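You operate a simulated robot arm through the tools that you are given. There is no shell and no other tool. Be economical: measure what you need, move in short steps, check, and stop when the job is done.

You run a simulated two-armed robot. Do the job below in one go: nothing can be reset, and whatever is moved stays where it is left.

JOB
Pick up the blue card stand with one hand, pass it to the other hand and put it on the low deck of the grey cart. Open the left cream drawer, put the orange suction cup in the inside of the left cream drawer and shut the drawer again. The order is free. Set down upright: blue card stand.

It is judged by the outcome, as a careful person would: the job done as asked, and still so three seconds after it is handed in. It fails if anything else is knocked over, pushed out of place, dropped, spilled or broken.

ROBOT AND FRAMES
Two 7-joint arms with two-finger parallel grippers on one trunk, on a base that drives. Base frame: it is fixed to the floor where the robot stands at the start and does not move with it; the origin is under the middle of the robot, x ahead of it, y to its left, z up; the surface under the hand at the start is at about z = 800. Units: mm, rad, N and s.
The left shoulder is at the start at [91, 174, 1133], the right one opposite. With the tool pointing down near the work surface each hand reaches from about 280 to 720 mm from the robot's upright axis, wherever it stands, measured 20 degrees to its own side. Places, roughly: inside of the left cream drawer [1400, 10600, 700]; left cream drawer [1400, 10500, 700]; low deck of the grey cart [600, 100, 200]; orange suction cup [2000, 10500, 750]. Payload 3.6 kg a hand.
Tool frame (each hand has its own): the origin (TCP) lies between the finger pads and is the grasp point; the fingertips stand 30 mm ahead of it; z points along the fingers, y is the line along which they close. The gripper opens to 110 mm. The fingers are 20 mm wide and 10 mm thick; the gripper's body (48 by 112 mm) begins 55 mm behind the TCP.
Orientation is that of the tool frame in the base frame, as [roll, pitch, yaw] about the fixed x, y, z axes, in that order (R = Rz(yaw) Ry(pitch) Rx(roll)). With the fingers straight down and closing along the base's y, the tool's x points along the base's -x, its y along +y and its z along -z.

CONTROLS
- The arms move only by the tool drive_tool. It takes "left_moves", "right_moves" or both (then of equal length, played together; a hand with none holds still); each is text: rows parted by semicolons, each of 7 numbers parted by spaces: the shift along the tool's x, y, z in mm, then the turn, a rotation vector about the tool's x, y, z in rad, then the closure, from 0 (fully open) to 1 (shut). In form: x y z ax ay az jaw; .... A call has 1 to 8 rows; each row is the pose to reach, as a shift and turn from the pose commanded when the call began, along the tool's axes at that moment. Each row takes 0.2 s and may step no farther than 50 mm and 0.15 rad from the row before; otherwise, or with a gripper value out of range, the whole call is refused. A pose out of reach is approached as far as the arm can. The call stops where the force on the tool passes 40 N (or 10 N more than at its start, if that is more) or the arm is blocked; 0.2 s more then pass. The fingers move at their own pace (about 153 mm/s each) and stop on an object; they squeeze with about 28 N. The grip force told is the motor's: it shows also when the fingers shut on nothing. Time passes only in rows, and 0.2 s behind the last, so rows that repeat a pose let the fingers close. The reply holds the time, the measured pose of the TCP, the force on the tool along the base axes, the opening and the grip force, in the units named above and with some noise, with the torque about the TCP (base axes, N m) and any sound that the robot's microphone picked up, and new pictures: "pictures" is both (left out), scene, wrist or none (wrist: the cameras of the hands that moved).
- Cameras (640 x 400 px; columns grow to the right, rows downward): "scene" is now at [172.9, 19.8, 1278.2]; the picture's right is [0.24, -0.97, -0.00], its down [-0.79, -0.20, -0.58] and it looks along [0.56, 0.14, -0.82] (base axes); focal length 263 px, centre (320, 200). "left" rides on the left gripper at [72, -17, -103] in its tool frame; the picture's right is [0.23, 0.97, 0.00], its down [-0.76, 0.18, -0.62] and it looks along [-0.61, 0.14, 0.78] (tool axes); focal length 222 px, centre (320, 200). "right" rides on the right gripper at [73, 17, -103] in its tool frame; the picture's right is [-0.23, 0.97, 0.00], its down [-0.76, -0.18, -0.62] and it looks along [-0.61, -0.14, 0.78] (tool axes); focal length 222 px, centre (320, 200). There is no depth. A picture from a camera that has moved, and an enlarged one, comes with that camera's place and axes in the base frame and with its lens.
- move_column(by): slides the trunk up (or, below 0, down) by that many mm; the arms and the scene camera ride with it, the base frame stays. It gives what a move gives, with no picture.
- base_move(legs): drives the robot by 1 to 6 legs, each [ahead, left, turn to the left] in mm, mm and rad, along the robot's own axes; the way and the turn of a leg run together, so that a leg with both is an arc; at most 1500 mm and 3.142 rad a leg. The arms and the cameras ride along, it lands a little off, and it stops where it bumps. It gives what a move gives, and a new picture of the scene camera.
- aim_head(pan, tilt): turns the head with the scene camera to pan (to the left, within 1.501 rad either way) and tilt (down, from -0.506 to 1.204), counted from straight ahead of the robot. It gives what a move gives, and a new picture of the scene camera.
- inspect(camera, box): a new picture of the part [left, top, right, bottom] of that camera's present view, enlarged. It takes no simulated time.
- job_done(): hands the job in; it is judged then, once.

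Go step by step. Nothing tells you exact positions but the pictures and the camera data: compare them with the known pose of the tool, close in by small moves and look again before you grip or let go. The budget is 165 turns and 260 pictures, counting those below and the enlarged ones. Unless the task says otherwise, let go and move clear before handing in.

The tools are called after "Call:" by a JSON object that holds its "op" and its "data". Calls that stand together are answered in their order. drive_tool: Moves the arms, as the interface text tells. Its arguments: {"type":"object","properties":{"left_moves":{"type":"string"},"right_moves":{"type":"string"},"pictures":{"type":"string","enum":["both","scene","wrist","none"]}},"required":[]} The other tools are called the same way: move_column (by) slides the trunk up or down; base_move (legs) drives the base; aim_head (pan, tilt) turns the head that bears the scene camera; inspect (camera, box) takes an enlarged picture of a part of a camera's view; job_done () hands the job in.

At the start:

```text
t: 0.0
left_tcp_pos: [350.7, 217.0, 1065.9]
left_ee_rot: [-3.139, -0.002, -3.138]
left_wrist_force: [-0.2, -0.1, 0.7]
left_ft_torque: [-0.01, 0.0, 0.01]
left_finger_gap: 109.9
left_gripper_force: 0.1
right_tcp_pos: [459.1, -85.2, 1015.2]
right_ee_rot: [-3.141, -0.002, -3.141]
right_wrist_force: [-0.9, 0.5, 0.7]
right_ft_torque: [0.03, 0.04, -0.01]
right_finger_gap: 110.0
right_gripper_force: 0.0
trunk travel left (down, up): [-250.0, 513.0]
robot x, y, heading: [1.9, 1.2, -0.0]
head pan, tilt: [0.246, 0.955]
```

scene: 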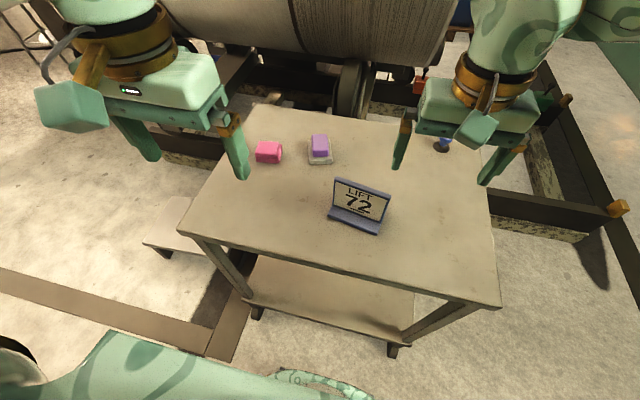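
right: 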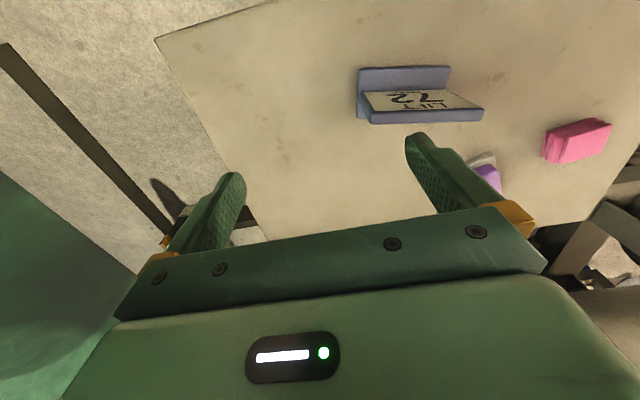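
left: 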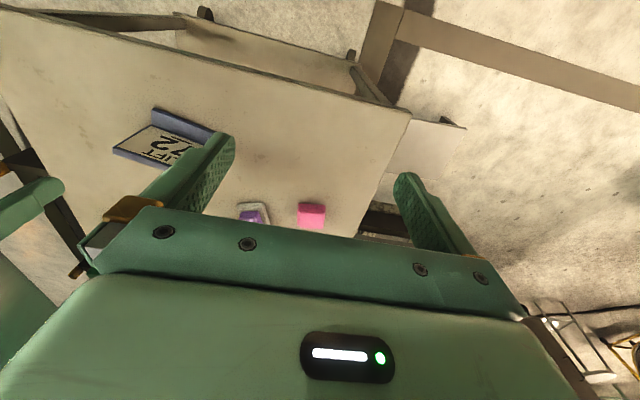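

The stand sits on the cart top at about (460, 15, 800), and the low deck lies beneath it at z≈200. I'll enlarge both views to see how the stand is built.

Call:
{"op": "inspect", "data": {"camera": "scene", "box": [280, 120, 440, 260]}}

Call:
{"op": "inspect", "data": {"camera": "right", "box": [320, 30, 520, 155]}}

Call:
{"op": "aim_head", "data": {"pan": 0.3, "tilt": 0.5}}

```text
2.86 times, centred on (360, 190) of scene
camera zoom: at [172.9, 19.8, 1278.2], right [0.24, -0.97, 0.0], down [-0.79, -0.2, -0.58], along [0.56, 0.14, -0.82], focal length 751 px, centre (206, 229)
```

zoom: 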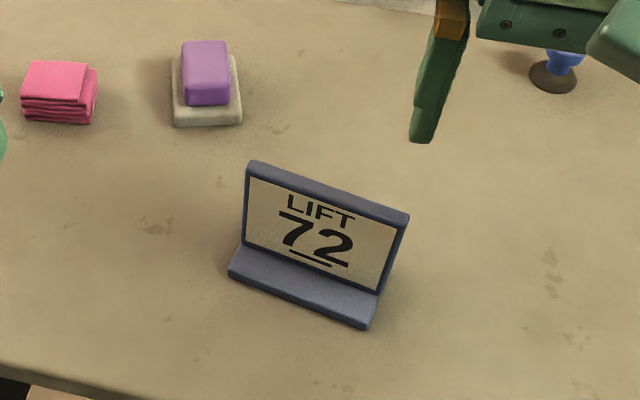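

```text
3.20 times, centred on (420, 92) of right
camera zoom: at [386.3, -69.3, 1119.5], right [0.23, 0.97, 0.0], down [0.76, -0.18, 0.62], along [0.61, -0.14, -0.78], focal length 711 px, centre (0, 544)
```

zoom: 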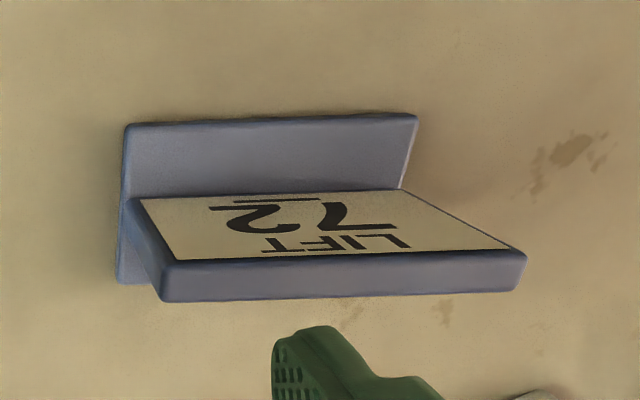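

```text
t: 0.9
left_tcp_pos: [350.8, 215.4, 1064.7]
left_ee_rot: [-3.14, -0.002, -3.137]
left_wrist_force: [0.9, -0.3, 0.0]
left_ft_torque: [0.02, 0.01, -0.01]
left_finger_gap: 109.7
left_gripper_force: 0.2
right_tcp_pos: [457.9, -86.8, 1014.2]
right_ee_rot: [-3.141, -0.001, 3.141]
right_wrist_force: [-0.3, 0.8, -0.6]
right_ft_torque: [0.0, 0.03, -0.01]
right_finger_gap: 110.2
right_gripper_force: 0.1
trunk travel left (down, up): [-250.0, 513.0]
robot x, y, heading: [-1.5, 0.1, -0.001]
head pan, tilt: [0.3, 0.499]
camera scene: at [189.6, 29.1, 1316.0], right [0.3, -0.96, 0.0], down [-0.46, -0.14, -0.88], along [0.84, 0.26, -0.48], focal length 263 px, centre (320, 200)
```

scene: 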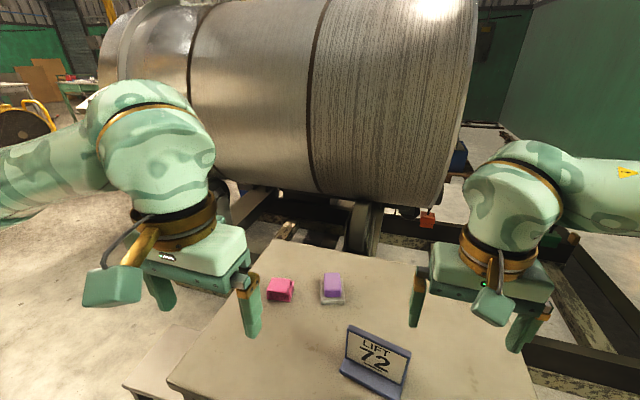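

The stand is an inverted T: base about 60×105 mm, thin upright panel with its top at about z=893, yawed about 10° clockwise from the y axis. The right hand will grip the panel's -y end from above, so I'll first turn that hand over it.

Call:
{"op": "drive_tool", "data": {"right_moves": "-2 9 0 0 0 0.15 0;-4 18 0 0 0 0.3 0;-6 27 0 0 0 0.45 0;-8 36 0 0 0 0.6 0;-10 45 0 0 0 0.75 0;-12 54 0 0 0 0.9 0;-14 63 0 0 0 1.05 0;-16 74 0 0 0 1.2 0", "pictures": "none"}}

Call:
{"op": "aim_head", "data": {"pan": 0.15, "tilt": 0.95}}

Call:
{"op": "drive_tool", "data": {"right_moves": "0 0 0 0 0 0.14 0;0 0 0 0 0 0.28 0;0 0 0 0 0 0.42 0;0 0 0 0 0 0.538 0;0 0 0 0 0 0.538 0", "pictures": "both"}}

```text
t: 2.7
left_tcp_pos: [350.0, 216.9, 1065.1]
left_ee_rot: [-3.139, -0.001, -3.138]
left_wrist_force: [0.2, -0.4, 0.1]
left_ft_torque: [-0.07, 0.01, -0.06]
left_finger_gap: 109.9
left_gripper_force: 0.1
right_tcp_pos: [475.6, -12.9, 1014.6]
right_ee_rot: [-3.141, -0.002, 1.939]
right_wrist_force: [-0.2, -0.2, 0.9]
right_ft_torque: [0.01, 0.02, -0.01]
right_finger_gap: 110.2
right_gripper_force: 0.0
trunk travel left (down, up): [-250.0, 513.0]
robot x, y, heading: [-0.6, 2.5, -0.002]
head pan, tilt: [0.3, 0.499]
```

```text
t: 3.6
left_tcp_pos: [350.1, 217.3, 1065.5]
left_ee_rot: [-3.141, -0.002, -3.141]
left_wrist_force: [0.6, -0.8, -0.6]
left_ft_torque: [0.02, 0.0, -0.01]
left_finger_gap: 109.7
left_gripper_force: 0.1
right_tcp_pos: [475.3, -14.0, 1013.5]
right_ee_rot: [-3.142, 0.0, 1.942]
right_wrist_force: [0.1, -0.7, 0.2]
right_ft_torque: [0.0, 0.02, 0.0]
right_finger_gap: 109.9
right_gripper_force: 0.0
trunk travel left (down, up): [-250.0, 513.0]
robot x, y, heading: [-1.6, 1.3, -0.002]
head pan, tilt: [0.15, 0.949]
camera scene: at [174.6, 13.2, 1278.7], right [0.15, -0.99, 0.0], down [-0.8, -0.12, -0.58], along [0.58, 0.09, -0.81], focal length 263 px, centre (320, 200)
```

scene: 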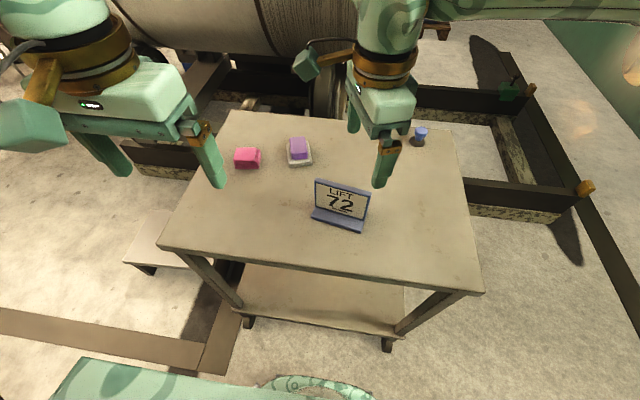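

```text
t: 4.8
left_tcp_pos: [349.7, 215.7, 1065.6]
left_ee_rot: [-3.141, -0.001, -3.139]
left_wrist_force: [0.6, 0.0, 0.4]
left_ft_torque: [0.0, 0.02, 0.03]
left_finger_gap: 110.1
left_gripper_force: 0.0
right_tcp_pos: [473.9, -11.7, 1015.8]
right_ee_rot: [-3.139, 0.0, 1.401]
right_wrist_force: [-0.6, -0.2, -0.2]
right_ft_torque: [-0.02, -0.01, -0.02]
right_finger_gap: 110.1
right_gripper_force: 0.1
trunk travel left (down, up): [-250.0, 513.0]
robot x, y, heading: [-1.4, -2.0, 0.001]
head pan, tilt: [0.15, 0.949]
camera scene: at [174.6, 13.1, 1278.6], right [0.15, -0.99, 0.0], down [-0.8, -0.12, -0.58], along [0.58, 0.09, -0.81], focal length 263 px, centre (320, 200)
camera right: at [503.7, 56.3, 1119.3], right [0.92, -0.39, 0.0], down [-0.3, -0.72, 0.62], along [-0.24, -0.57, -0.78], focal length 222 px, centre (320, 200)
```

scene: 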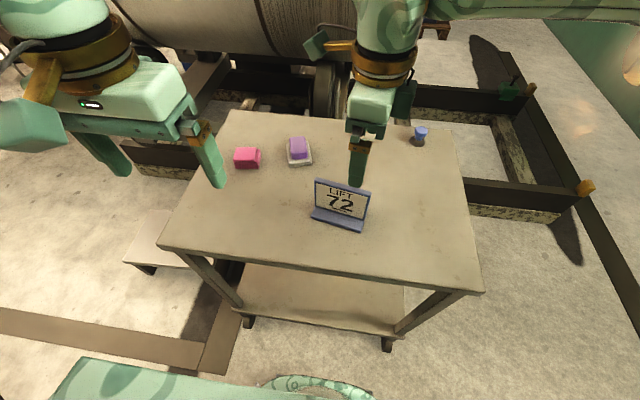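
right: 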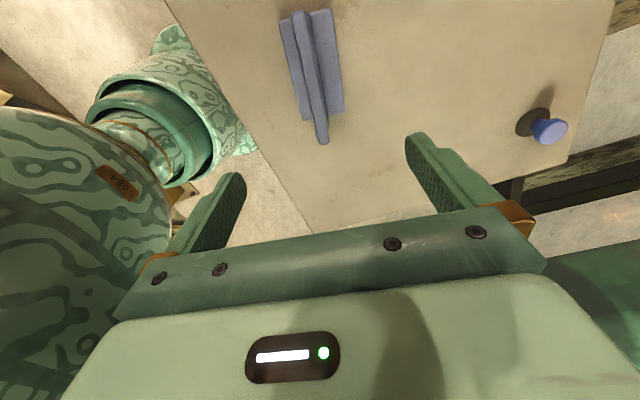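

The panel's -y end is at about (468, -34) with its top near 893, and the hand is well centred over it. I'll descend with fingers open and check.

Call:
{"op": "drive_tool", "data": {"right_moves": "0 -2 45 0 0 0.03 0;0 -2 90 0 0 0.03 0;0 -2 120 0 0 0.03 0;0 -2 140 0 0 0.03 0", "pictures": "both"}}

```text
t: 5.8
left_tcp_pos: [351.0, 215.9, 1066.0]
left_ee_rot: [-3.141, -0.002, -3.139]
left_wrist_force: [0.2, -0.4, -0.7]
left_ft_torque: [0.03, -0.01, 0.0]
left_finger_gap: 110.0
left_gripper_force: 0.1
right_tcp_pos: [472.5, -12.6, 873.9]
right_ee_rot: [-3.141, 0.001, 1.374]
right_wrist_force: [0.6, -0.5, -0.6]
right_ft_torque: [-0.01, -0.02, -0.01]
right_finger_gap: 110.2
right_gripper_force: 0.1
trunk travel left (down, up): [-250.0, 513.0]
robot x, y, heading: [0.4, 0.2, 0.001]
head pan, tilt: [0.15, 0.949]
camera scene: at [174.7, 13.1, 1278.6], right [0.15, -0.99, 0.0], down [-0.8, -0.12, -0.58], along [0.57, 0.09, -0.81], focal length 263 px, centre (320, 200)
camera right: at [503.8, 55.7, 978.7], right [0.91, -0.41, 0.0], down [-0.32, -0.71, 0.62], along [-0.26, -0.57, -0.78], focal length 222 px, centre (320, 200)
```

scene: 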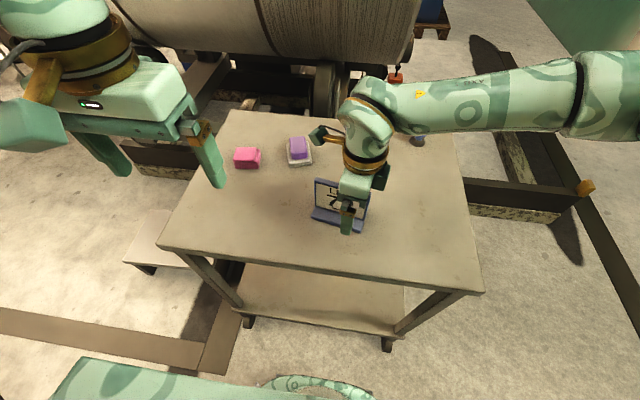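
right: 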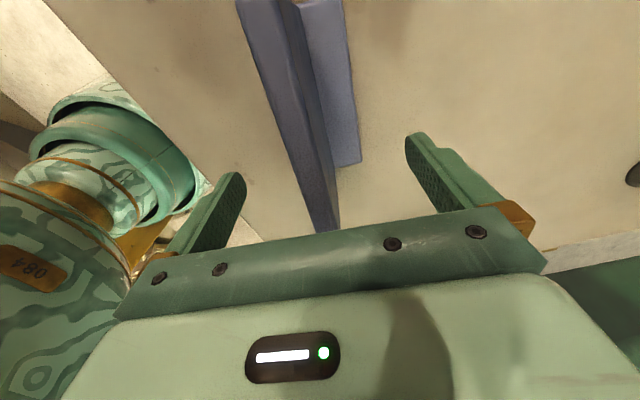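

The panel is between the fingers, roughly centred. I'll close the hand and lift a little.

Call:
{"op": "drive_tool", "data": {"right_moves": "0 0 0 0 0 0 0.5;0 0 0 0 0 0 1;0 0 0 0 0 0 1;0 0 0 0 0 0 1", "pictures": "wrist"}}

Call:
{"op": "drive_tool", "data": {"right_moves": "0 0 -30 0 0 0 1;0 0 -70 0 0 0 1;0 0 -110 0 0 0 1;0 0 -150 0 0 0 1", "pictures": "both"}}

```text
t: 6.8
left_tcp_pos: [351.6, 217.2, 1066.0]
left_ee_rot: [-3.14, -0.003, -3.138]
left_wrist_force: [0.2, -0.3, -0.5]
left_ft_torque: [0.01, 0.04, -0.02]
left_finger_gap: 110.3
left_gripper_force: 0.0
right_tcp_pos: [473.0, -11.9, 874.9]
right_ee_rot: [-3.139, 0.0, 1.373]
right_wrist_force: [-0.3, -0.6, 0.0]
right_ft_torque: [-0.02, 0.01, 0.0]
right_finger_gap: 11.6
right_gripper_force: 28.2
trunk travel left (down, up): [-250.0, 513.0]
robot x, y, heading: [-0.4, 2.5, -0.003]
head pan, tilt: [0.15, 0.949]
camera right: at [503.7, 55.7, 978.9], right [0.91, -0.41, 0.0], down [-0.32, -0.71, 0.62], along [-0.26, -0.57, -0.78], focal length 222 px, centre (320, 200)
```

right: 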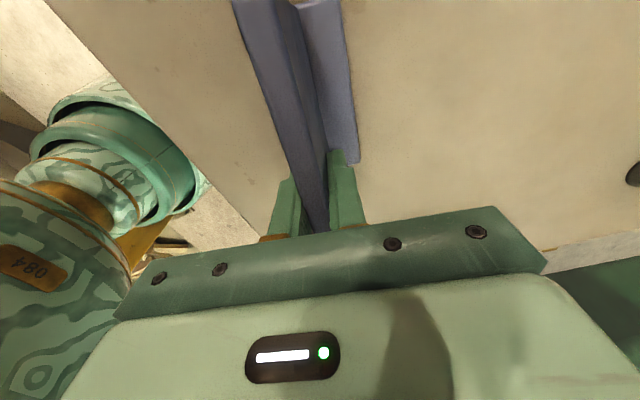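

```text
t: 7.8
left_tcp_pos: [349.6, 216.6, 1066.5]
left_ee_rot: [-3.14, -0.001, -3.138]
left_wrist_force: [0.3, 0.4, -0.6]
left_ft_torque: [-0.03, -0.04, 0.0]
left_finger_gap: 109.8
left_gripper_force: 0.0
right_tcp_pos: [470.4, -11.3, 1025.1]
right_ee_rot: [-3.138, 0.0, 1.374]
right_wrist_force: [-0.2, 0.4, 0.3]
right_ft_torque: [-0.06, 0.03, 0.01]
right_finger_gap: 11.4
right_gripper_force: 28.3
trunk travel left (down, up): [-250.0, 513.0]
robot x, y, heading: [-0.6, -1.9, 0.001]
head pan, tilt: [0.15, 0.949]
camera scene: at [174.0, 13.2, 1278.7], right [0.15, -0.99, 0.0], down [-0.8, -0.12, -0.58], along [0.58, 0.09, -0.81], focal length 263 px, centre (320, 200)
camera right: at [502.0, 57.1, 1128.4], right [0.91, -0.41, 0.0], down [-0.32, -0.71, 0.62], along [-0.26, -0.57, -0.78], focal length 222 px, centre (320, 200)
```

scene: 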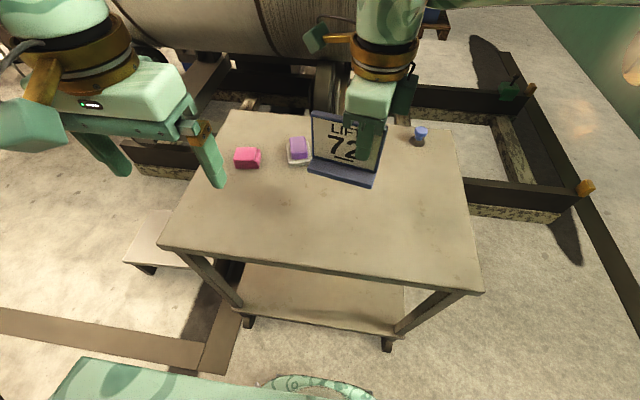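
right: 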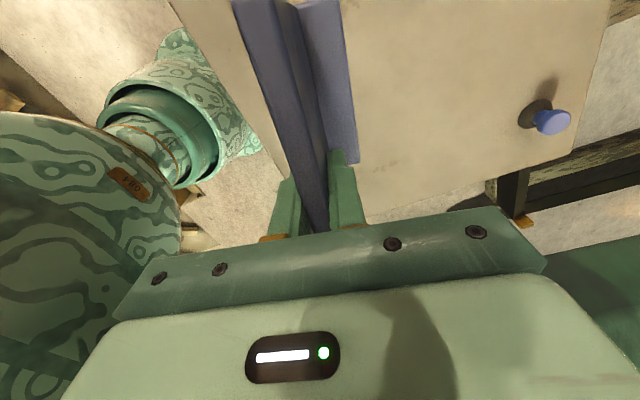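

The stand is held firmly. Now I'll carry it forward and turn it so its free end faces the robot, ready for the left hand.

Call:
{"op": "drive_tool", "data": {"right_moves": "8 16 0 0 0 -0.14 1;16 32 0 0 0 -0.28 1;24 49 0 0 0 -0.42 1;32 65 5 0 0 -0.56 1;40 82 10 0 0 -0.7 1;48 98 15 0 0 -0.84 1;55 114 20 0 0 -0.98 1;62 130 25 0 0 -1.12 1", "pictures": "scene"}}

Call:
{"op": "drive_tool", "data": {"right_moves": "0 0 5 0 0 -0.14 1;0 0 10 0 0 -0.28 1;0 0 10 0 0 -0.42 1;0 0 10 0 0 -0.56 1;0 0 10 0 0 -0.648 1;0 0 10 0 0 -0.648 1", "pictures": "both"}}

```text
t: 9.6
left_tcp_pos: [349.9, 217.5, 1064.2]
left_ee_rot: [-3.14, -0.001, -3.139]
left_wrist_force: [0.1, 0.7, -0.6]
left_ft_torque: [0.0, 0.0, 0.01]
left_finger_gap: 109.5
left_gripper_force: 0.0
right_tcp_pos: [612.1, 25.8, 998.6]
right_ee_rot: [-3.14, 0.0, 2.494]
right_wrist_force: [-0.3, -0.1, -0.4]
right_ft_torque: [-0.04, -0.01, -0.04]
right_finger_gap: 11.6
right_gripper_force: 27.8
trunk travel left (down, up): [-250.0, 513.0]
robot x, y, heading: [1.8, -2.9, -0.0]
head pan, tilt: [0.15, 0.949]
camera scene: at [175.0, 13.7, 1278.5], right [0.15, -0.99, 0.0], down [-0.8, -0.12, -0.58], along [0.57, 0.09, -0.81], focal length 263 px, centre (320, 200)
```

scene: 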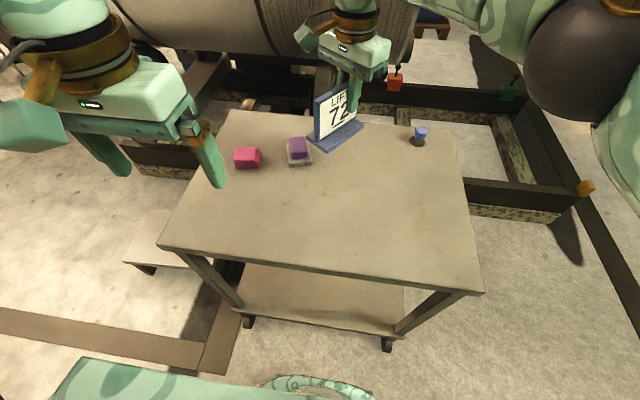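

```text
t: 11.0
left_tcp_pos: [351.6, 217.0, 1066.6]
left_ee_rot: [-3.14, -0.002, -3.138]
left_wrist_force: [0.7, 0.6, -0.2]
left_ft_torque: [0.01, -0.01, 0.01]
left_finger_gap: 109.8
left_gripper_force: 0.1
right_tcp_pos: [611.9, 23.7, 989.3]
right_ee_rot: [-3.141, -0.002, -3.139]
right_wrist_force: [0.4, -0.1, 0.2]
right_ft_torque: [-0.01, -0.04, 0.0]
right_finger_gap: 11.5
right_gripper_force: 27.9
trunk travel left (down, up): [-250.0, 513.0]
robot x, y, heading: [1.3, -0.2, -0.002]
head pan, tilt: [0.15, 0.949]
camera scene: at [174.7, 13.2, 1278.6], right [0.15, -0.99, 0.0], down [-0.8, -0.12, -0.58], along [0.57, 0.09, -0.81], focal length 263 px, centre (320, 200)
camera right: at [539.4, 40.4, 1094.2], right [0.23, 0.97, 0.0], down [0.76, -0.18, 0.62], along [0.61, -0.14, -0.78], focal length 222 px, centre (320, 200)
```

scene: 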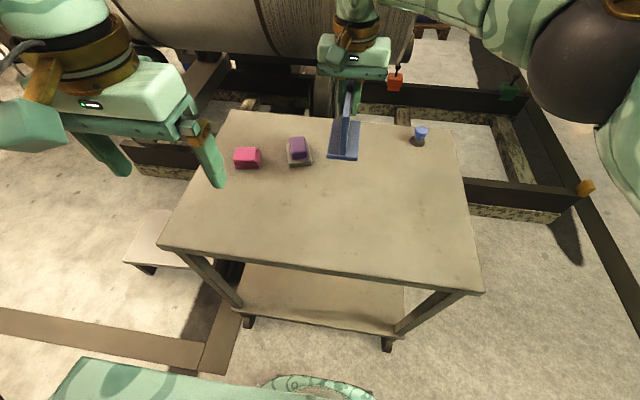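
right: 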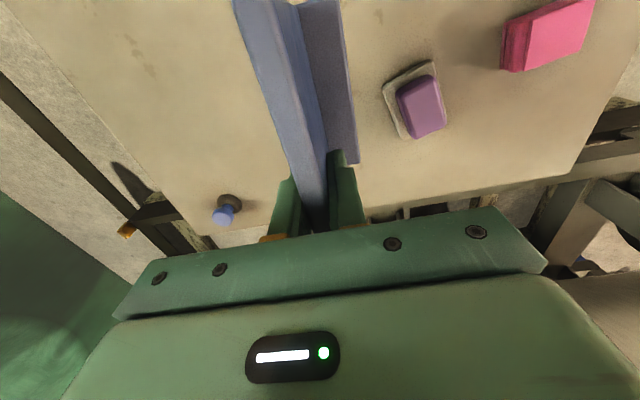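

The stand now has its free end towards me. I'll enlarge the view to measure it before bringing in the left hand.

Call:
{"op": "inspect", "data": {"camera": "scene", "box": [296, 60, 416, 180]}}

```text
3.33 times, centred on (356, 120) of scene
camera zoom: at [174.7, 13.2, 1278.6], right [0.15, -0.99, 0.0], down [-0.8, -0.12, -0.58], along [0.57, 0.09, -0.81], focal length 877 px, centre (200, 467)
```

zoom: 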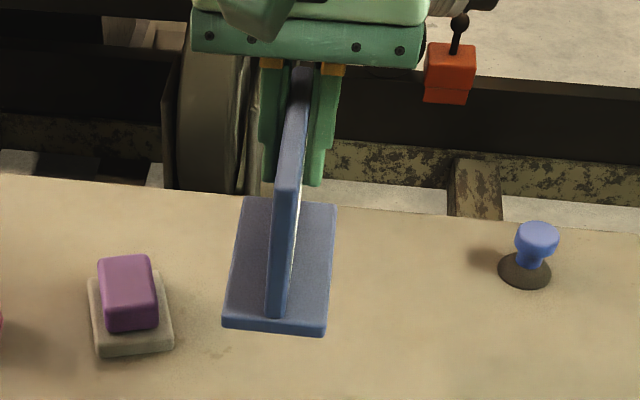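

The stand's near end is at about x=534, y=25, with its base bottom at z≈914. I'll bring the left hand to a pre-grasp 100 mm back, pitched to 38° below horizontal.

Call:
{"op": "drive_tool", "data": {"left_moves": "-15 -24 4 0 -0.1135 0 0;-30 -48 8 0 -0.227 0 0;-45 -72 12 0 -0.3405 0 0;-60 -96 16 0 -0.454 0 0;-74 -120 20 0 -0.5675 0 0;-89 -144 24 0 -0.681 0 0;-104 -168 28 0 -0.7945 0 0;-119 -192 32 0 -0.908 0 0", "pictures": "both"}}

```text
t: 12.8
left_tcp_pos: [468.8, 22.4, 1033.3]
left_ee_rot: [3.141, 0.909, -3.137]
left_wrist_force: [0.5, 0.9, 0.2]
left_ft_torque: [0.0, 0.03, -0.02]
left_finger_gap: 110.1
left_gripper_force: 0.1
right_tcp_pos: [611.6, 22.7, 989.8]
right_ee_rot: [-3.141, -0.002, -3.139]
right_wrist_force: [-0.2, 0.8, -1.2]
right_ft_torque: [-0.01, -0.03, 0.02]
right_finger_gap: 11.2
right_gripper_force: 27.6
trunk travel left (down, up): [-250.0, 513.0]
robot x, y, heading: [1.0, 0.6, -0.003]
head pan, tilt: [0.15, 0.949]
camera scene: at [174.8, 12.1, 1278.6], right [0.15, -0.99, 0.0], down [-0.8, -0.12, -0.58], along [0.57, 0.09, -0.81], focal length 263 px, centre (320, 200)
camera left: at [343.3, 4.9, 1040.7], right [-0.14, 0.97, -0.18], down [-0.02, 0.18, 0.98], along [0.99, 0.14, 0.0], focal length 222 px, centre (320, 200)
```

scene: 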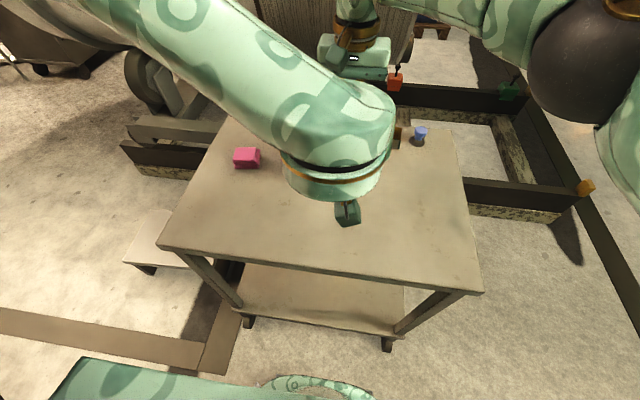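
left: 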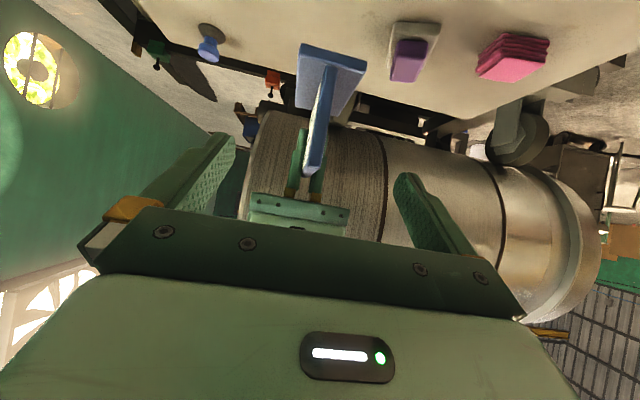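

The panel is in line with the left fingers at y≈22. I'll advance 100 mm along the tool axis.

Call:
{"op": "drive_tool", "data": {"left_moves": "0 1 30 0 0 0 0;0 1 60 0 0 0 0;0 1 85 0 0 0 0;0 1 100 0 0 0 0", "pictures": "wrist"}}

```text
t: 13.8
left_tcp_pos: [549.5, 26.9, 973.1]
left_ee_rot: [-3.137, 0.909, -3.136]
left_wrist_force: [0.1, -0.4, 0.8]
left_ft_torque: [0.01, 0.02, 0.01]
left_finger_gap: 109.8
left_gripper_force: 0.1
right_tcp_pos: [613.3, 23.6, 989.2]
right_ee_rot: [3.14, -0.002, 3.142]
right_wrist_force: [-0.5, 0.1, 0.2]
right_ft_torque: [0.04, -0.01, -0.02]
right_finger_gap: 11.6
right_gripper_force: 27.6
trunk travel left (down, up): [-250.0, 513.0]
robot x, y, heading: [-0.6, 1.2, -0.002]
head pan, tilt: [0.15, 0.949]
camera left: at [423.3, 9.0, 979.0], right [-0.14, 0.97, -0.18], down [-0.02, 0.18, 0.98], along [0.99, 0.14, 0.0], focal length 222 px, centre (320, 200)
```

left: 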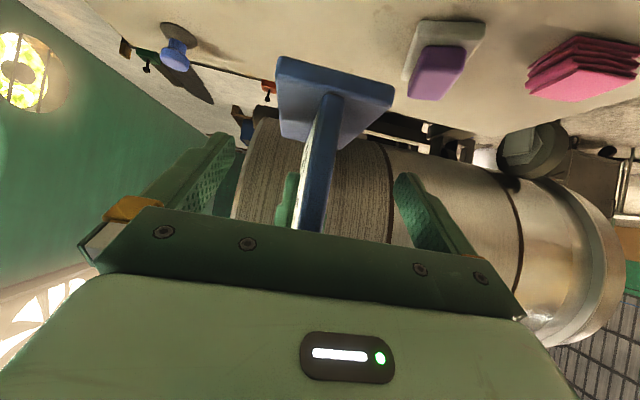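

The panel is between the left fingers. I'll centre by 3 mm and close the left hand.

Call:
{"op": "drive_tool", "data": {"left_moves": "0 -3 0 0 0 0 0.4;0 -3 0 0 0 0 0.8;0 -3 0 0 0 0 1;0 -3 0 0 0 0 1;0 -3 0 0 0 0 1", "pictures": "wrist"}}

```text
t: 15.0
left_tcp_pos: [549.2, 24.9, 973.2]
left_ee_rot: [-3.139, 0.905, -3.138]
left_wrist_force: [0.3, -4.4, -1.5]
left_ft_torque: [0.05, 0.04, -0.18]
left_finger_gap: 11.4
left_gripper_force: 27.1
right_tcp_pos: [611.6, 22.7, 988.8]
right_ee_rot: [-3.142, -0.001, -3.141]
right_wrist_force: [-0.2, 3.6, 2.0]
right_ft_torque: [0.02, 0.06, -0.13]
right_finger_gap: 11.6
right_gripper_force: 28.1
trunk travel left (down, up): [-250.0, 513.0]
robot x, y, heading: [-0.3, -4.9, 0.001]
head pan, tilt: [0.15, 0.949]
camera left: at [423.0, 5.8, 979.0], right [-0.14, 0.97, -0.18], down [-0.02, 0.18, 0.98], along [0.99, 0.14, 0.0], focal length 222 px, centre (320, 200)
```

left: 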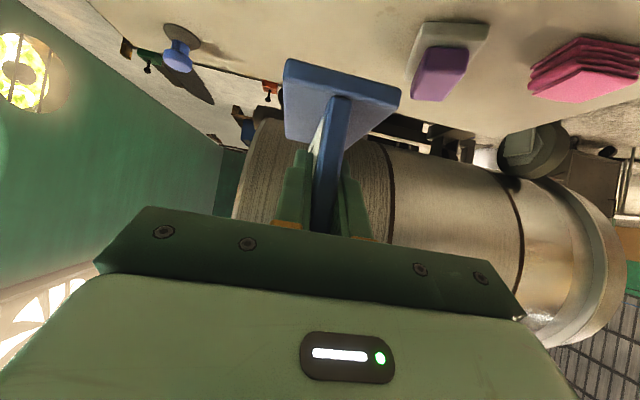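

Both hands hold it, with little strain between them. The right hand now opens and rises clear.

Call:
{"op": "drive_tool", "data": {"right_moves": "0 0 0 0 0 0 0.7;0 0 0 0 0 0 0.4;0 0 0 0 0 0 0.4;0 0 -40 0 0 0 0.4;0 0 -80 0 0 0 0.4;0 0 -120 0 0 0 0.4;0 -40 -140 0 0 0 0.4;0 -80 -140 0 0 0 0.4", "pictures": "both"}}

Call:
{"op": "inspect", "data": {"camera": "left", "box": [200, 0, 480, 260]}}

```text
t: 16.8
left_tcp_pos: [549.3, 19.9, 970.8]
left_ee_rot: [3.138, 0.906, -3.142]
left_wrist_force: [0.4, -0.3, 0.0]
left_ft_torque: [0.04, 0.01, 0.02]
left_finger_gap: 11.4
left_gripper_force: 28.1
right_tcp_pos: [594.7, -82.9, 1125.5]
right_ee_rot: [3.128, 0.012, 3.117]
right_wrist_force: [0.5, -1.2, -0.3]
right_ft_torque: [0.11, 0.05, 0.01]
right_finger_gap: 66.0
right_gripper_force: 0.1
right hand out of reach, approached as far as the arm can: row 5, 6, 7, 8
trunk travel left (down, up): [-250.0, 513.0]
robot x, y, heading: [2.4, 1.5, 0.004]
head pan, tilt: [0.15, 0.949]
camera scene: at [175.7, 8.9, 1278.4], right [0.15, -0.99, 0.0], down [-0.8, -0.12, -0.58], along [0.57, 0.09, -0.81], focal length 263 px, centre (320, 200)
camera right: at [520.9, -64.7, 1229.5], right [0.25, 0.97, 0.02], down [0.75, -0.2, 0.63], along [0.61, -0.15, -0.78], focal length 222 px, centre (320, 200)
```

scene: 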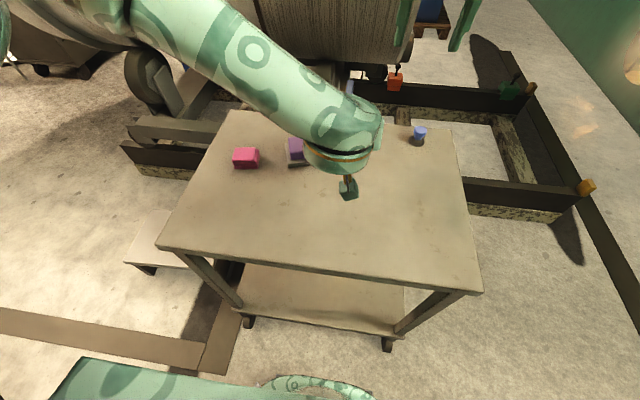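
right: 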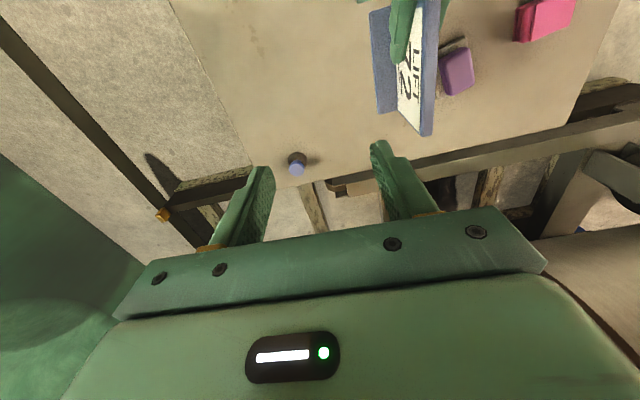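

```text
1.54 times, centred on (340, 130) of left
camera zoom: at [423.7, 2.7, 978.7], right [-0.14, 0.97, -0.18], down [-0.02, 0.18, 0.98], along [0.99, 0.14, -0.01], focal length 342 px, centre (289, 308)
```

zoom: 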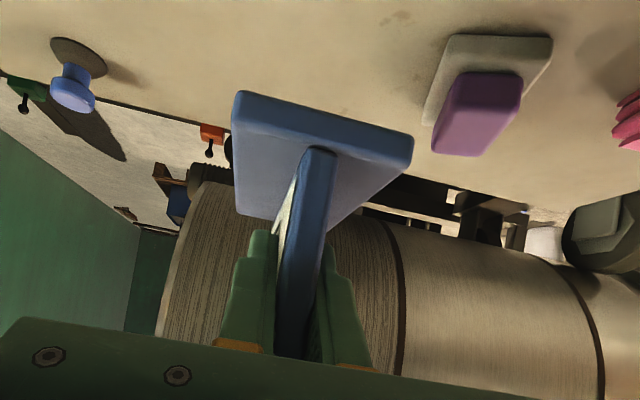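

The left hand now holds the stand alone and level. Before backing away from the cart I'll look left and right for obstacles.

Call:
{"op": "aim_head", "data": {"pan": 1.5, "tilt": 0.45}}

Call:
{"op": "aim_head", "data": {"pan": -1.5, "tilt": 0.6}}

```text
t: 18.3
left_tcp_pos: [549.2, 23.9, 972.9]
left_ee_rot: [-3.136, 0.906, -3.138]
left_wrist_force: [0.1, 0.0, -0.2]
left_ft_torque: [-0.01, 0.05, -0.02]
left_finger_gap: 11.5
left_gripper_force: 28.3
right_tcp_pos: [592.4, -78.7, 1126.1]
right_ee_rot: [3.131, 0.012, 3.118]
right_wrist_force: [0.0, -0.6, -0.3]
right_ft_torque: [-0.01, -0.01, 0.0]
right_finger_gap: 65.9
right_gripper_force: 0.1
trunk travel left (down, up): [-250.0, 513.0]
robot x, y, heading: [-4.0, -1.9, -0.003]
head pan, tilt: [1.499, 0.45]
camera scene: at [109.5, 93.8, 1320.5], right [1.0, -0.07, 0.0], down [-0.03, -0.43, -0.9], along [0.06, 0.9, -0.44], focal length 263 px, centre (320, 200)
```

scene: 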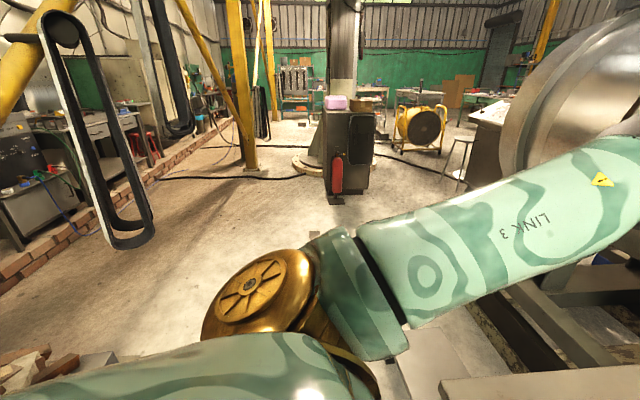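

```text
t: 20.9
left_tcp_pos: [549.4, 23.1, 972.4]
left_ee_rot: [-3.139, 0.905, -3.138]
left_wrist_force: [0.5, -0.3, 0.3]
left_ft_torque: [0.01, 0.05, 0.02]
left_finger_gap: 11.6
left_gripper_force: 28.6
right_tcp_pos: [594.2, -78.1, 1125.0]
right_ee_rot: [3.132, 0.01, 3.117]
right_wrist_force: [-0.1, -0.4, 0.2]
right_ft_torque: [-0.01, 0.0, 0.02]
right_finger_gap: 65.9
right_gripper_force: 0.0
trunk travel left (down, up): [-250.0, 513.0]
robot x, y, heading: [-3.1, 2.2, -0.003]
head pan, tilt: [-1.499, 0.6]
camera scene: at [109.2, -86.1, 1307.0], right [-1.0, -0.07, 0.0], down [-0.04, 0.56, -0.83], along [0.06, -0.82, -0.56], focal length 263 px, centre (320, 200)
```

scene: 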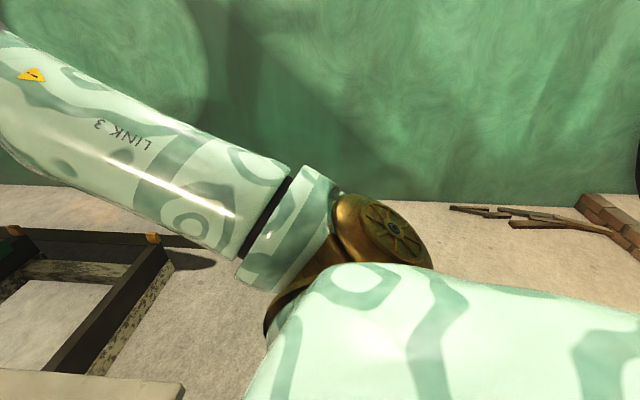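

The bricks behind are more than 1.2 m away, so backing 400 mm is safe. The stand stays well above the cart items on the way.

Call:
{"op": "base_move", "data": {"legs": [[-420, 0, 0]]}}

Call:
{"op": "aim_head", "data": {"pan": 0.1, "tilt": 0.9}}

```text
t: 23.5
left_tcp_pos: [130.1, 22.7, 972.8]
left_ee_rot: [-3.137, 0.909, -3.137]
left_wrist_force: [-0.1, 0.5, -0.6]
left_ft_torque: [0.02, 0.03, 0.0]
left_finger_gap: 11.6
left_gripper_force: 28.4
right_tcp_pos: [174.9, -80.1, 1126.3]
right_ee_rot: [3.132, 0.015, 3.112]
right_wrist_force: [0.3, 0.3, 0.1]
right_ft_torque: [0.0, -0.02, 0.02]
right_finger_gap: 65.7
right_gripper_force: 0.0
trunk travel left (down, up): [-250.0, 513.0]
robot x, y, heading: [-416.7, 2.2, 0.001]
head pan, tilt: [-1.499, 0.6]
camera scene: at [-310.3, -85.9, 1307.1], right [-1.0, -0.07, 0.0], down [-0.04, 0.56, -0.83], along [0.06, -0.82, -0.56], focal length 263 px, centre (320, 200)
```

scene: 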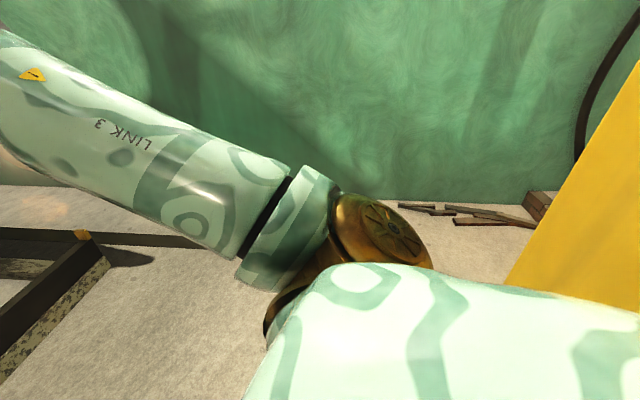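

```text
t: 25.1
left_tcp_pos: [131.4, 24.3, 972.4]
left_ee_rot: [-3.139, 0.903, -3.137]
left_wrist_force: [0.1, 1.0, 0.1]
left_ft_torque: [-0.01, 0.01, 0.01]
left_finger_gap: 11.8
left_gripper_force: 27.6
right_tcp_pos: [175.0, -78.7, 1125.3]
right_ee_rot: [3.133, 0.011, 3.115]
right_wrist_force: [0.1, 0.2, -0.3]
right_ft_torque: [-0.02, 0.0, -0.03]
right_finger_gap: 66.0
right_gripper_force: 0.1
trunk travel left (down, up): [-250.0, 513.0]
robot x, y, heading: [-418.7, -1.6, -0.006]
head pan, tilt: [0.099, 0.901]
camera scene: at [-240.5, 9.6, 1282.2], right [0.1, -1.0, 0.0], down [-0.78, -0.08, -0.62], along [0.62, 0.06, -0.78], focal length 263 px, centre (320, 200)
```

scene: 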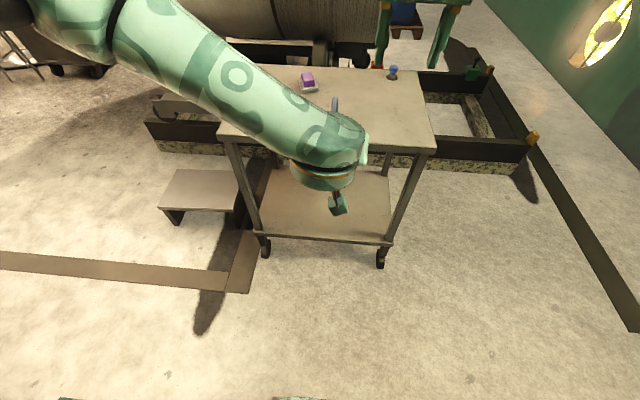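

The low deck spans about x 380–810 and y -270–365, with legs at the corners and open space between them. I'll lower the trunk fully while still clear of the cart.

Call:
{"op": "move_column", "data": {"by": -250}}

Call:
{"op": "drive_tool", "data": {"left_moves": "31 0 24 0 0 0 1;63 0 49 0 0 0 1;94 0 74 0 0 0 1;126 0 99 0 0 0 1;157 0 123 0 0 0 1", "pictures": "both"}}

```text
t: 27.7
left_tcp_pos: [130.5, 22.3, 721.7]
left_ee_rot: [-3.138, 0.908, -3.137]
left_wrist_force: [-0.6, 0.1, -0.5]
left_ft_torque: [0.0, 0.03, -0.02]
left_finger_gap: 11.6
left_gripper_force: 27.7
right_tcp_pos: [173.6, -80.4, 877.0]
right_ee_rot: [3.13, 0.014, 3.113]
right_wrist_force: [0.0, 0.4, 0.5]
right_ft_torque: [-0.01, -0.01, -0.01]
right_finger_gap: 66.2
right_gripper_force: 0.0
trunk travel left (down, up): [0.0, 763.0]
robot x, y, heading: [-416.7, 0.9, 0.001]
head pan, tilt: [0.099, 0.901]
```

```text
t: 28.9
left_tcp_pos: [130.4, 4.4, 552.9]
left_ee_rot: [3.141, 0.901, -3.136]
left_wrist_force: [0.3, 0.0, 0.3]
left_ft_torque: [0.02, 0.07, -0.02]
left_finger_gap: 11.8
left_gripper_force: 27.9
left hand out of reach, approached as far as the arm can: row 4, 5
right_tcp_pos: [174.1, -80.5, 875.9]
right_ee_rot: [3.131, 0.013, 3.114]
right_wrist_force: [0.6, 0.2, 0.6]
right_ft_torque: [-0.03, 0.0, -0.02]
right_finger_gap: 65.9
right_gripper_force: 0.1
trunk travel left (down, up): [0.0, 763.0]
robot x, y, heading: [-420.8, 1.9, -0.0]
head pan, tilt: [0.099, 0.901]
camera scene: at [-92.8, 9.4, 1015.9], right [0.1, -1.0, 0.0], down [-0.78, -0.08, -0.62], along [0.62, 0.06, -0.78], focal length 263 px, centre (320, 200)
camera left: at [5.4, -14.0, 560.1], right [-0.14, 0.97, -0.18], down [-0.02, 0.18, 0.98], along [0.99, 0.14, -0.01], focal length 222 px, centre (320, 200)
```

scene: 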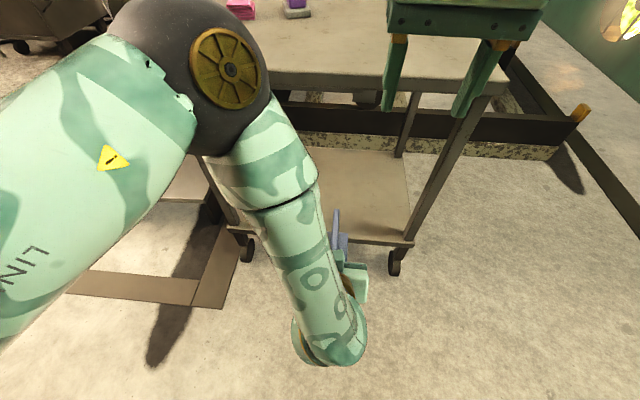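
left: 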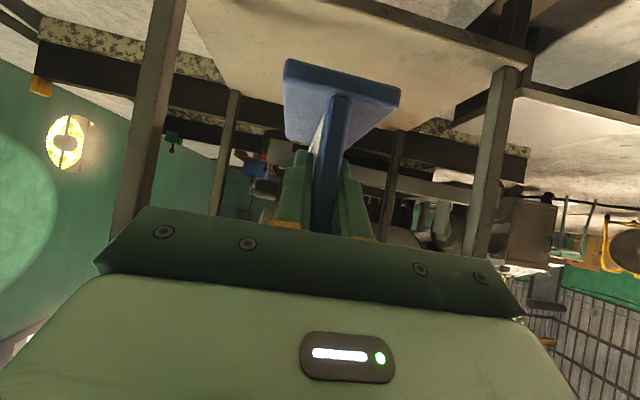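

The arm's elbow is forward and up, so reaching low works better with the arm stretched out. I'll back up 170 mm more and extend forward before going lower.

Call:
{"op": "base_move", "data": {"legs": [[-170, 0, 0]]}}

Call:
{"op": "drive_tool", "data": {"left_moves": "-25 0 31 0 0 0 1;-49 0 63 0 0 0 1;-74 0 94 0 0 0 1;-99 0 126 0 0 0 1;-123 0 157 0 0 0 1", "pictures": "both"}}

```text
t: 30.2
left_tcp_pos: [241.9, 61.4, 499.9]
left_ee_rot: [-3.033, 0.877, -2.724]
left_wrist_force: [-1.4, -0.8, 1.3]
left_ft_torque: [0.04, 0.05, 0.02]
left_finger_gap: 11.3
left_gripper_force: 28.5
right_tcp_pos: [189.9, -201.3, 827.1]
right_ee_rot: [3.133, -0.427, 2.687]
right_wrist_force: [-2.4, -0.4, 1.3]
right_ft_torque: [0.0, -0.23, -0.03]
right_finger_gap: 66.1
right_gripper_force: 0.0
trunk travel left (down, up): [0.0, 763.0]
robot x, y, heading: [-509.0, 66.7, -0.139]
head pan, tilt: [0.099, 0.901]
stopped in leg 1: the robot was blocked; the commanded pose is now the measured one
camera scene: at [185.9, -22.9, 851.1], right [-0.05, -1.0, -0.04], down [-0.96, 0.06, -0.26], along [0.26, 0.03, -0.96], focal length 263 px, centre (320, 200)
```

scene: 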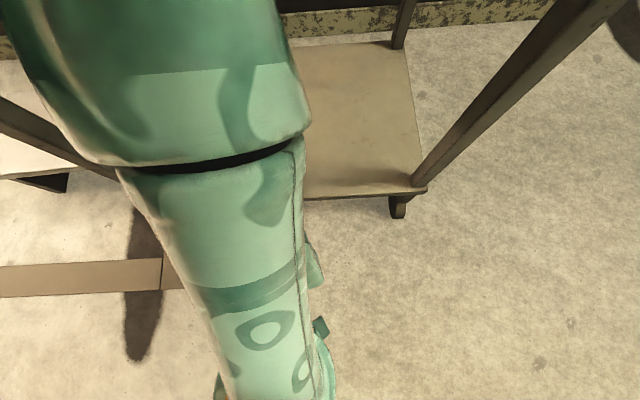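

```text
t: 30.5
left_tcp_pos: [282.7, 113.6, 532.9]
left_ee_rot: [-2.919, 1.054, -2.441]
left_wrist_force: [-0.9, -0.2, 0.1]
left_ft_torque: [0.01, -0.02, 0.01]
left_finger_gap: 11.5
left_gripper_force: 28.5
right_tcp_pos: [149.3, -215.4, 816.2]
right_ee_rot: [-3.086, -0.466, 2.658]
right_wrist_force: [-0.3, 0.4, 0.1]
right_ft_torque: [0.03, -0.06, 0.02]
right_finger_gap: 65.9
right_gripper_force: 0.0
trunk travel left (down, up): [0.0, 763.0]
robot x, y, heading: [-505.5, 78.7, -0.158]
head pan, tilt: [0.099, 0.901]
stopped in row 1 (left hand): the arm was blocked; the commanded pose is now the measured one
camera scene: at [216.6, -23.6, 832.8], right [-0.05, -1.0, -0.05], down [-0.96, 0.06, -0.27], along [0.27, 0.04, -0.96], focal length 263 px, centre (320, 200)
camera left: at [182.1, 36.3, 521.7], right [-0.56, 0.77, -0.3], down [-0.29, 0.16, 0.94], along [0.78, 0.61, 0.14], focal length 222 px, centre (320, 200)
```

scene: 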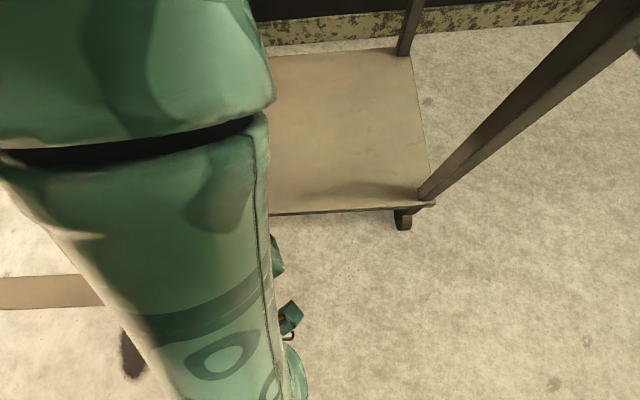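
left: 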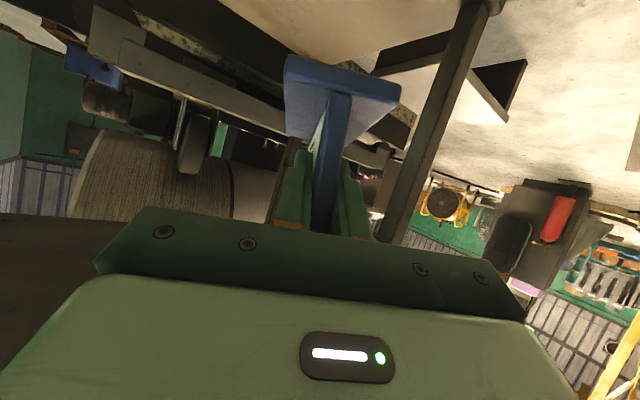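

Something went wrong: the upper body has pitched forward by about 0.45 rad and the base stopped early. I'll look through the other cameras, which costs no simulated time, before moving anything.

Call:
{"op": "inspect", "data": {"camera": "right", "box": [0, 0, 640, 400]}}

Call:
{"op": "inspect", "data": {"camera": "left", "box": [0, 0, 640, 400]}}

Call:
{"op": "inspect", "data": {"camera": "scene", "box": [0, 0, 640, 400]}}

```text
1.00 times, centred on (320, 200) of right (not enlarged: the box is as wide or as high as the picture)
camera zoom: at [143.0, -185.6, 942.5], right [0.61, 0.78, -0.15], down [0.79, -0.57, 0.22], along [0.09, -0.26, -0.96], focal length 222 px, centre (320, 200)
```

zoom: 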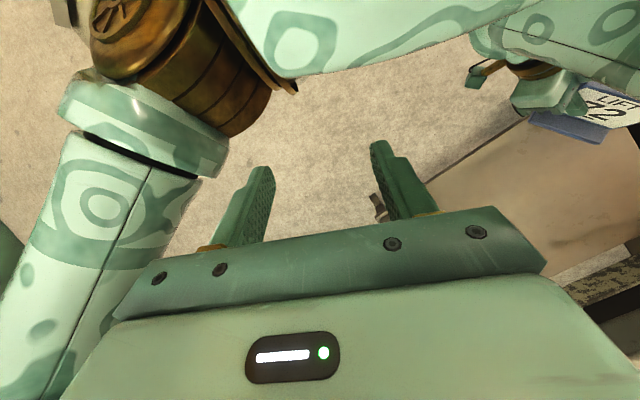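

```text
1.00 times, centred on (320, 200) of left (not enlarged: the box is as wide or as high as the picture)
camera zoom: at [182.1, 36.3, 521.7], right [-0.56, 0.77, -0.3], down [-0.29, 0.16, 0.94], along [0.78, 0.61, 0.14], focal length 222 px, centre (320, 200)
```

zoom: 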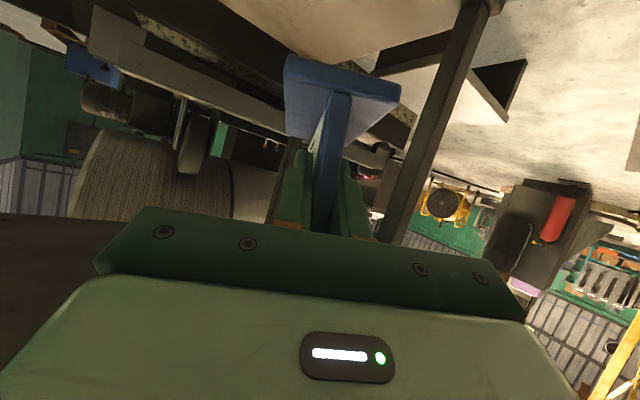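

```text
1.00 times, centred on (320, 200) of scene (not enlarged: the box is as wide or as high as the picture)
camera zoom: at [216.6, -23.6, 832.8], right [-0.05, -1.0, -0.05], down [-0.96, 0.06, -0.27], along [0.27, 0.04, -0.96], focal length 263 px, centre (320, 200)
```

zoom: 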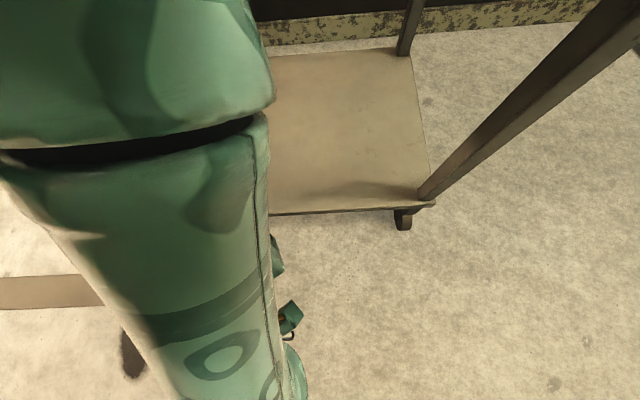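

No contact is visible and the stand is still gripped. Crouching with the arms stretched forward seems to have unbalanced the body, so I'll raise the trunk a little to straighten it.

Call:
{"op": "move_column", "data": {"by": 80}}

Call:
{"op": "inspect", "data": {"camera": "scene", "box": [0, 0, 640, 400]}}

```text
t: 30.8
left_tcp_pos: [293.2, 140.1, 573.1]
left_ee_rot: [-2.484, 1.17, -1.85]
left_wrist_force: [0.0, -0.6, 0.2]
left_ft_torque: [-0.03, 0.01, 0.0]
left_finger_gap: 11.3
left_gripper_force: 28.2
right_tcp_pos: [103.7, -190.3, 806.4]
right_ee_rot: [-3.11, -0.3, 2.913]
right_wrist_force: [0.1, -0.8, -0.3]
right_ft_torque: [0.0, 0.03, 0.0]
right_finger_gap: 66.0
right_gripper_force: 0.0
trunk travel left (down, up): [-3.0, 760.0]
robot x, y, heading: [-507.3, 84.1, -0.164]
head pan, tilt: [0.099, 0.901]
stopped: the arm was blocked; the commanded pose is now the measured one
```

```text
1.00 times, centred on (320, 200) of scene (not enlarged: the box is as wide or as high as the picture)
camera zoom: at [231.1, -24.1, 834.1], right [0.0, -1.0, -0.08], down [-0.94, 0.03, -0.34], along [0.34, 0.08, -0.94], focal length 263 px, centre (320, 200)
```

zoom: 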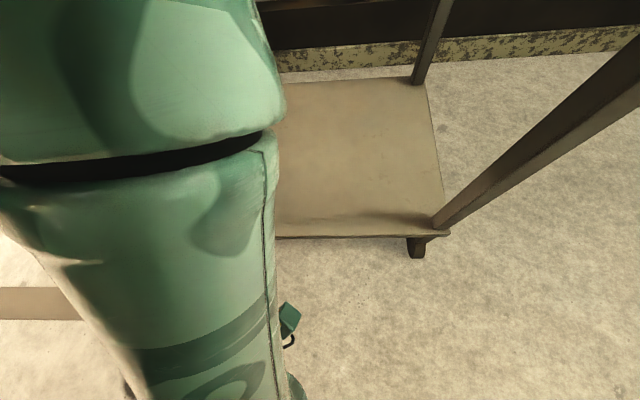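

The trunk is blocked, and the left elbow seems to be close to the cart's front edge. I'll turn the head to see the contact before doing more.

Call:
{"op": "aim_head", "data": {"pan": 0.7, "tilt": 0.2}}

```text
t: 31.9
left_tcp_pos: [290.8, 137.3, 573.1]
left_ee_rot: [-2.49, 1.162, -1.848]
left_wrist_force: [0.7, 0.5, 0.1]
left_ft_torque: [-0.04, 0.03, 0.02]
left_finger_gap: 11.6
left_gripper_force: 28.3
right_tcp_pos: [106.0, -191.2, 805.9]
right_ee_rot: [-3.109, -0.304, 2.914]
right_wrist_force: [0.8, 0.5, -0.2]
right_ft_torque: [0.0, 0.01, 0.01]
right_finger_gap: 65.9
right_gripper_force: 0.1
trunk travel left (down, up): [-3.0, 760.0]
robot x, y, heading: [-511.5, 78.2, -0.155]
head pan, tilt: [0.7, 0.201]
camera scene: at [232.4, -24.6, 834.1], right [0.02, -1.0, -0.09], down [-0.94, 0.01, -0.35], along [0.35, 0.09, -0.93], focal length 263 px, centre (320, 200)
```

scene: 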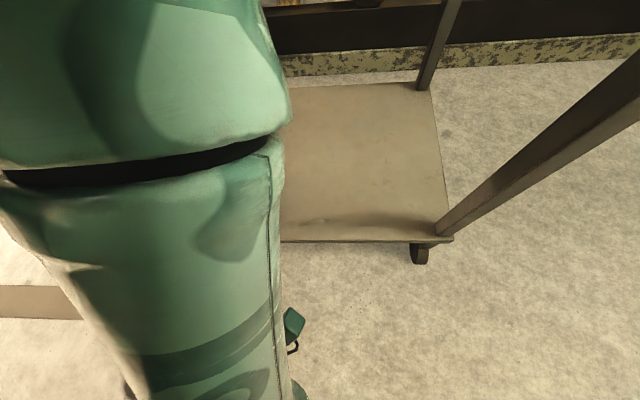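

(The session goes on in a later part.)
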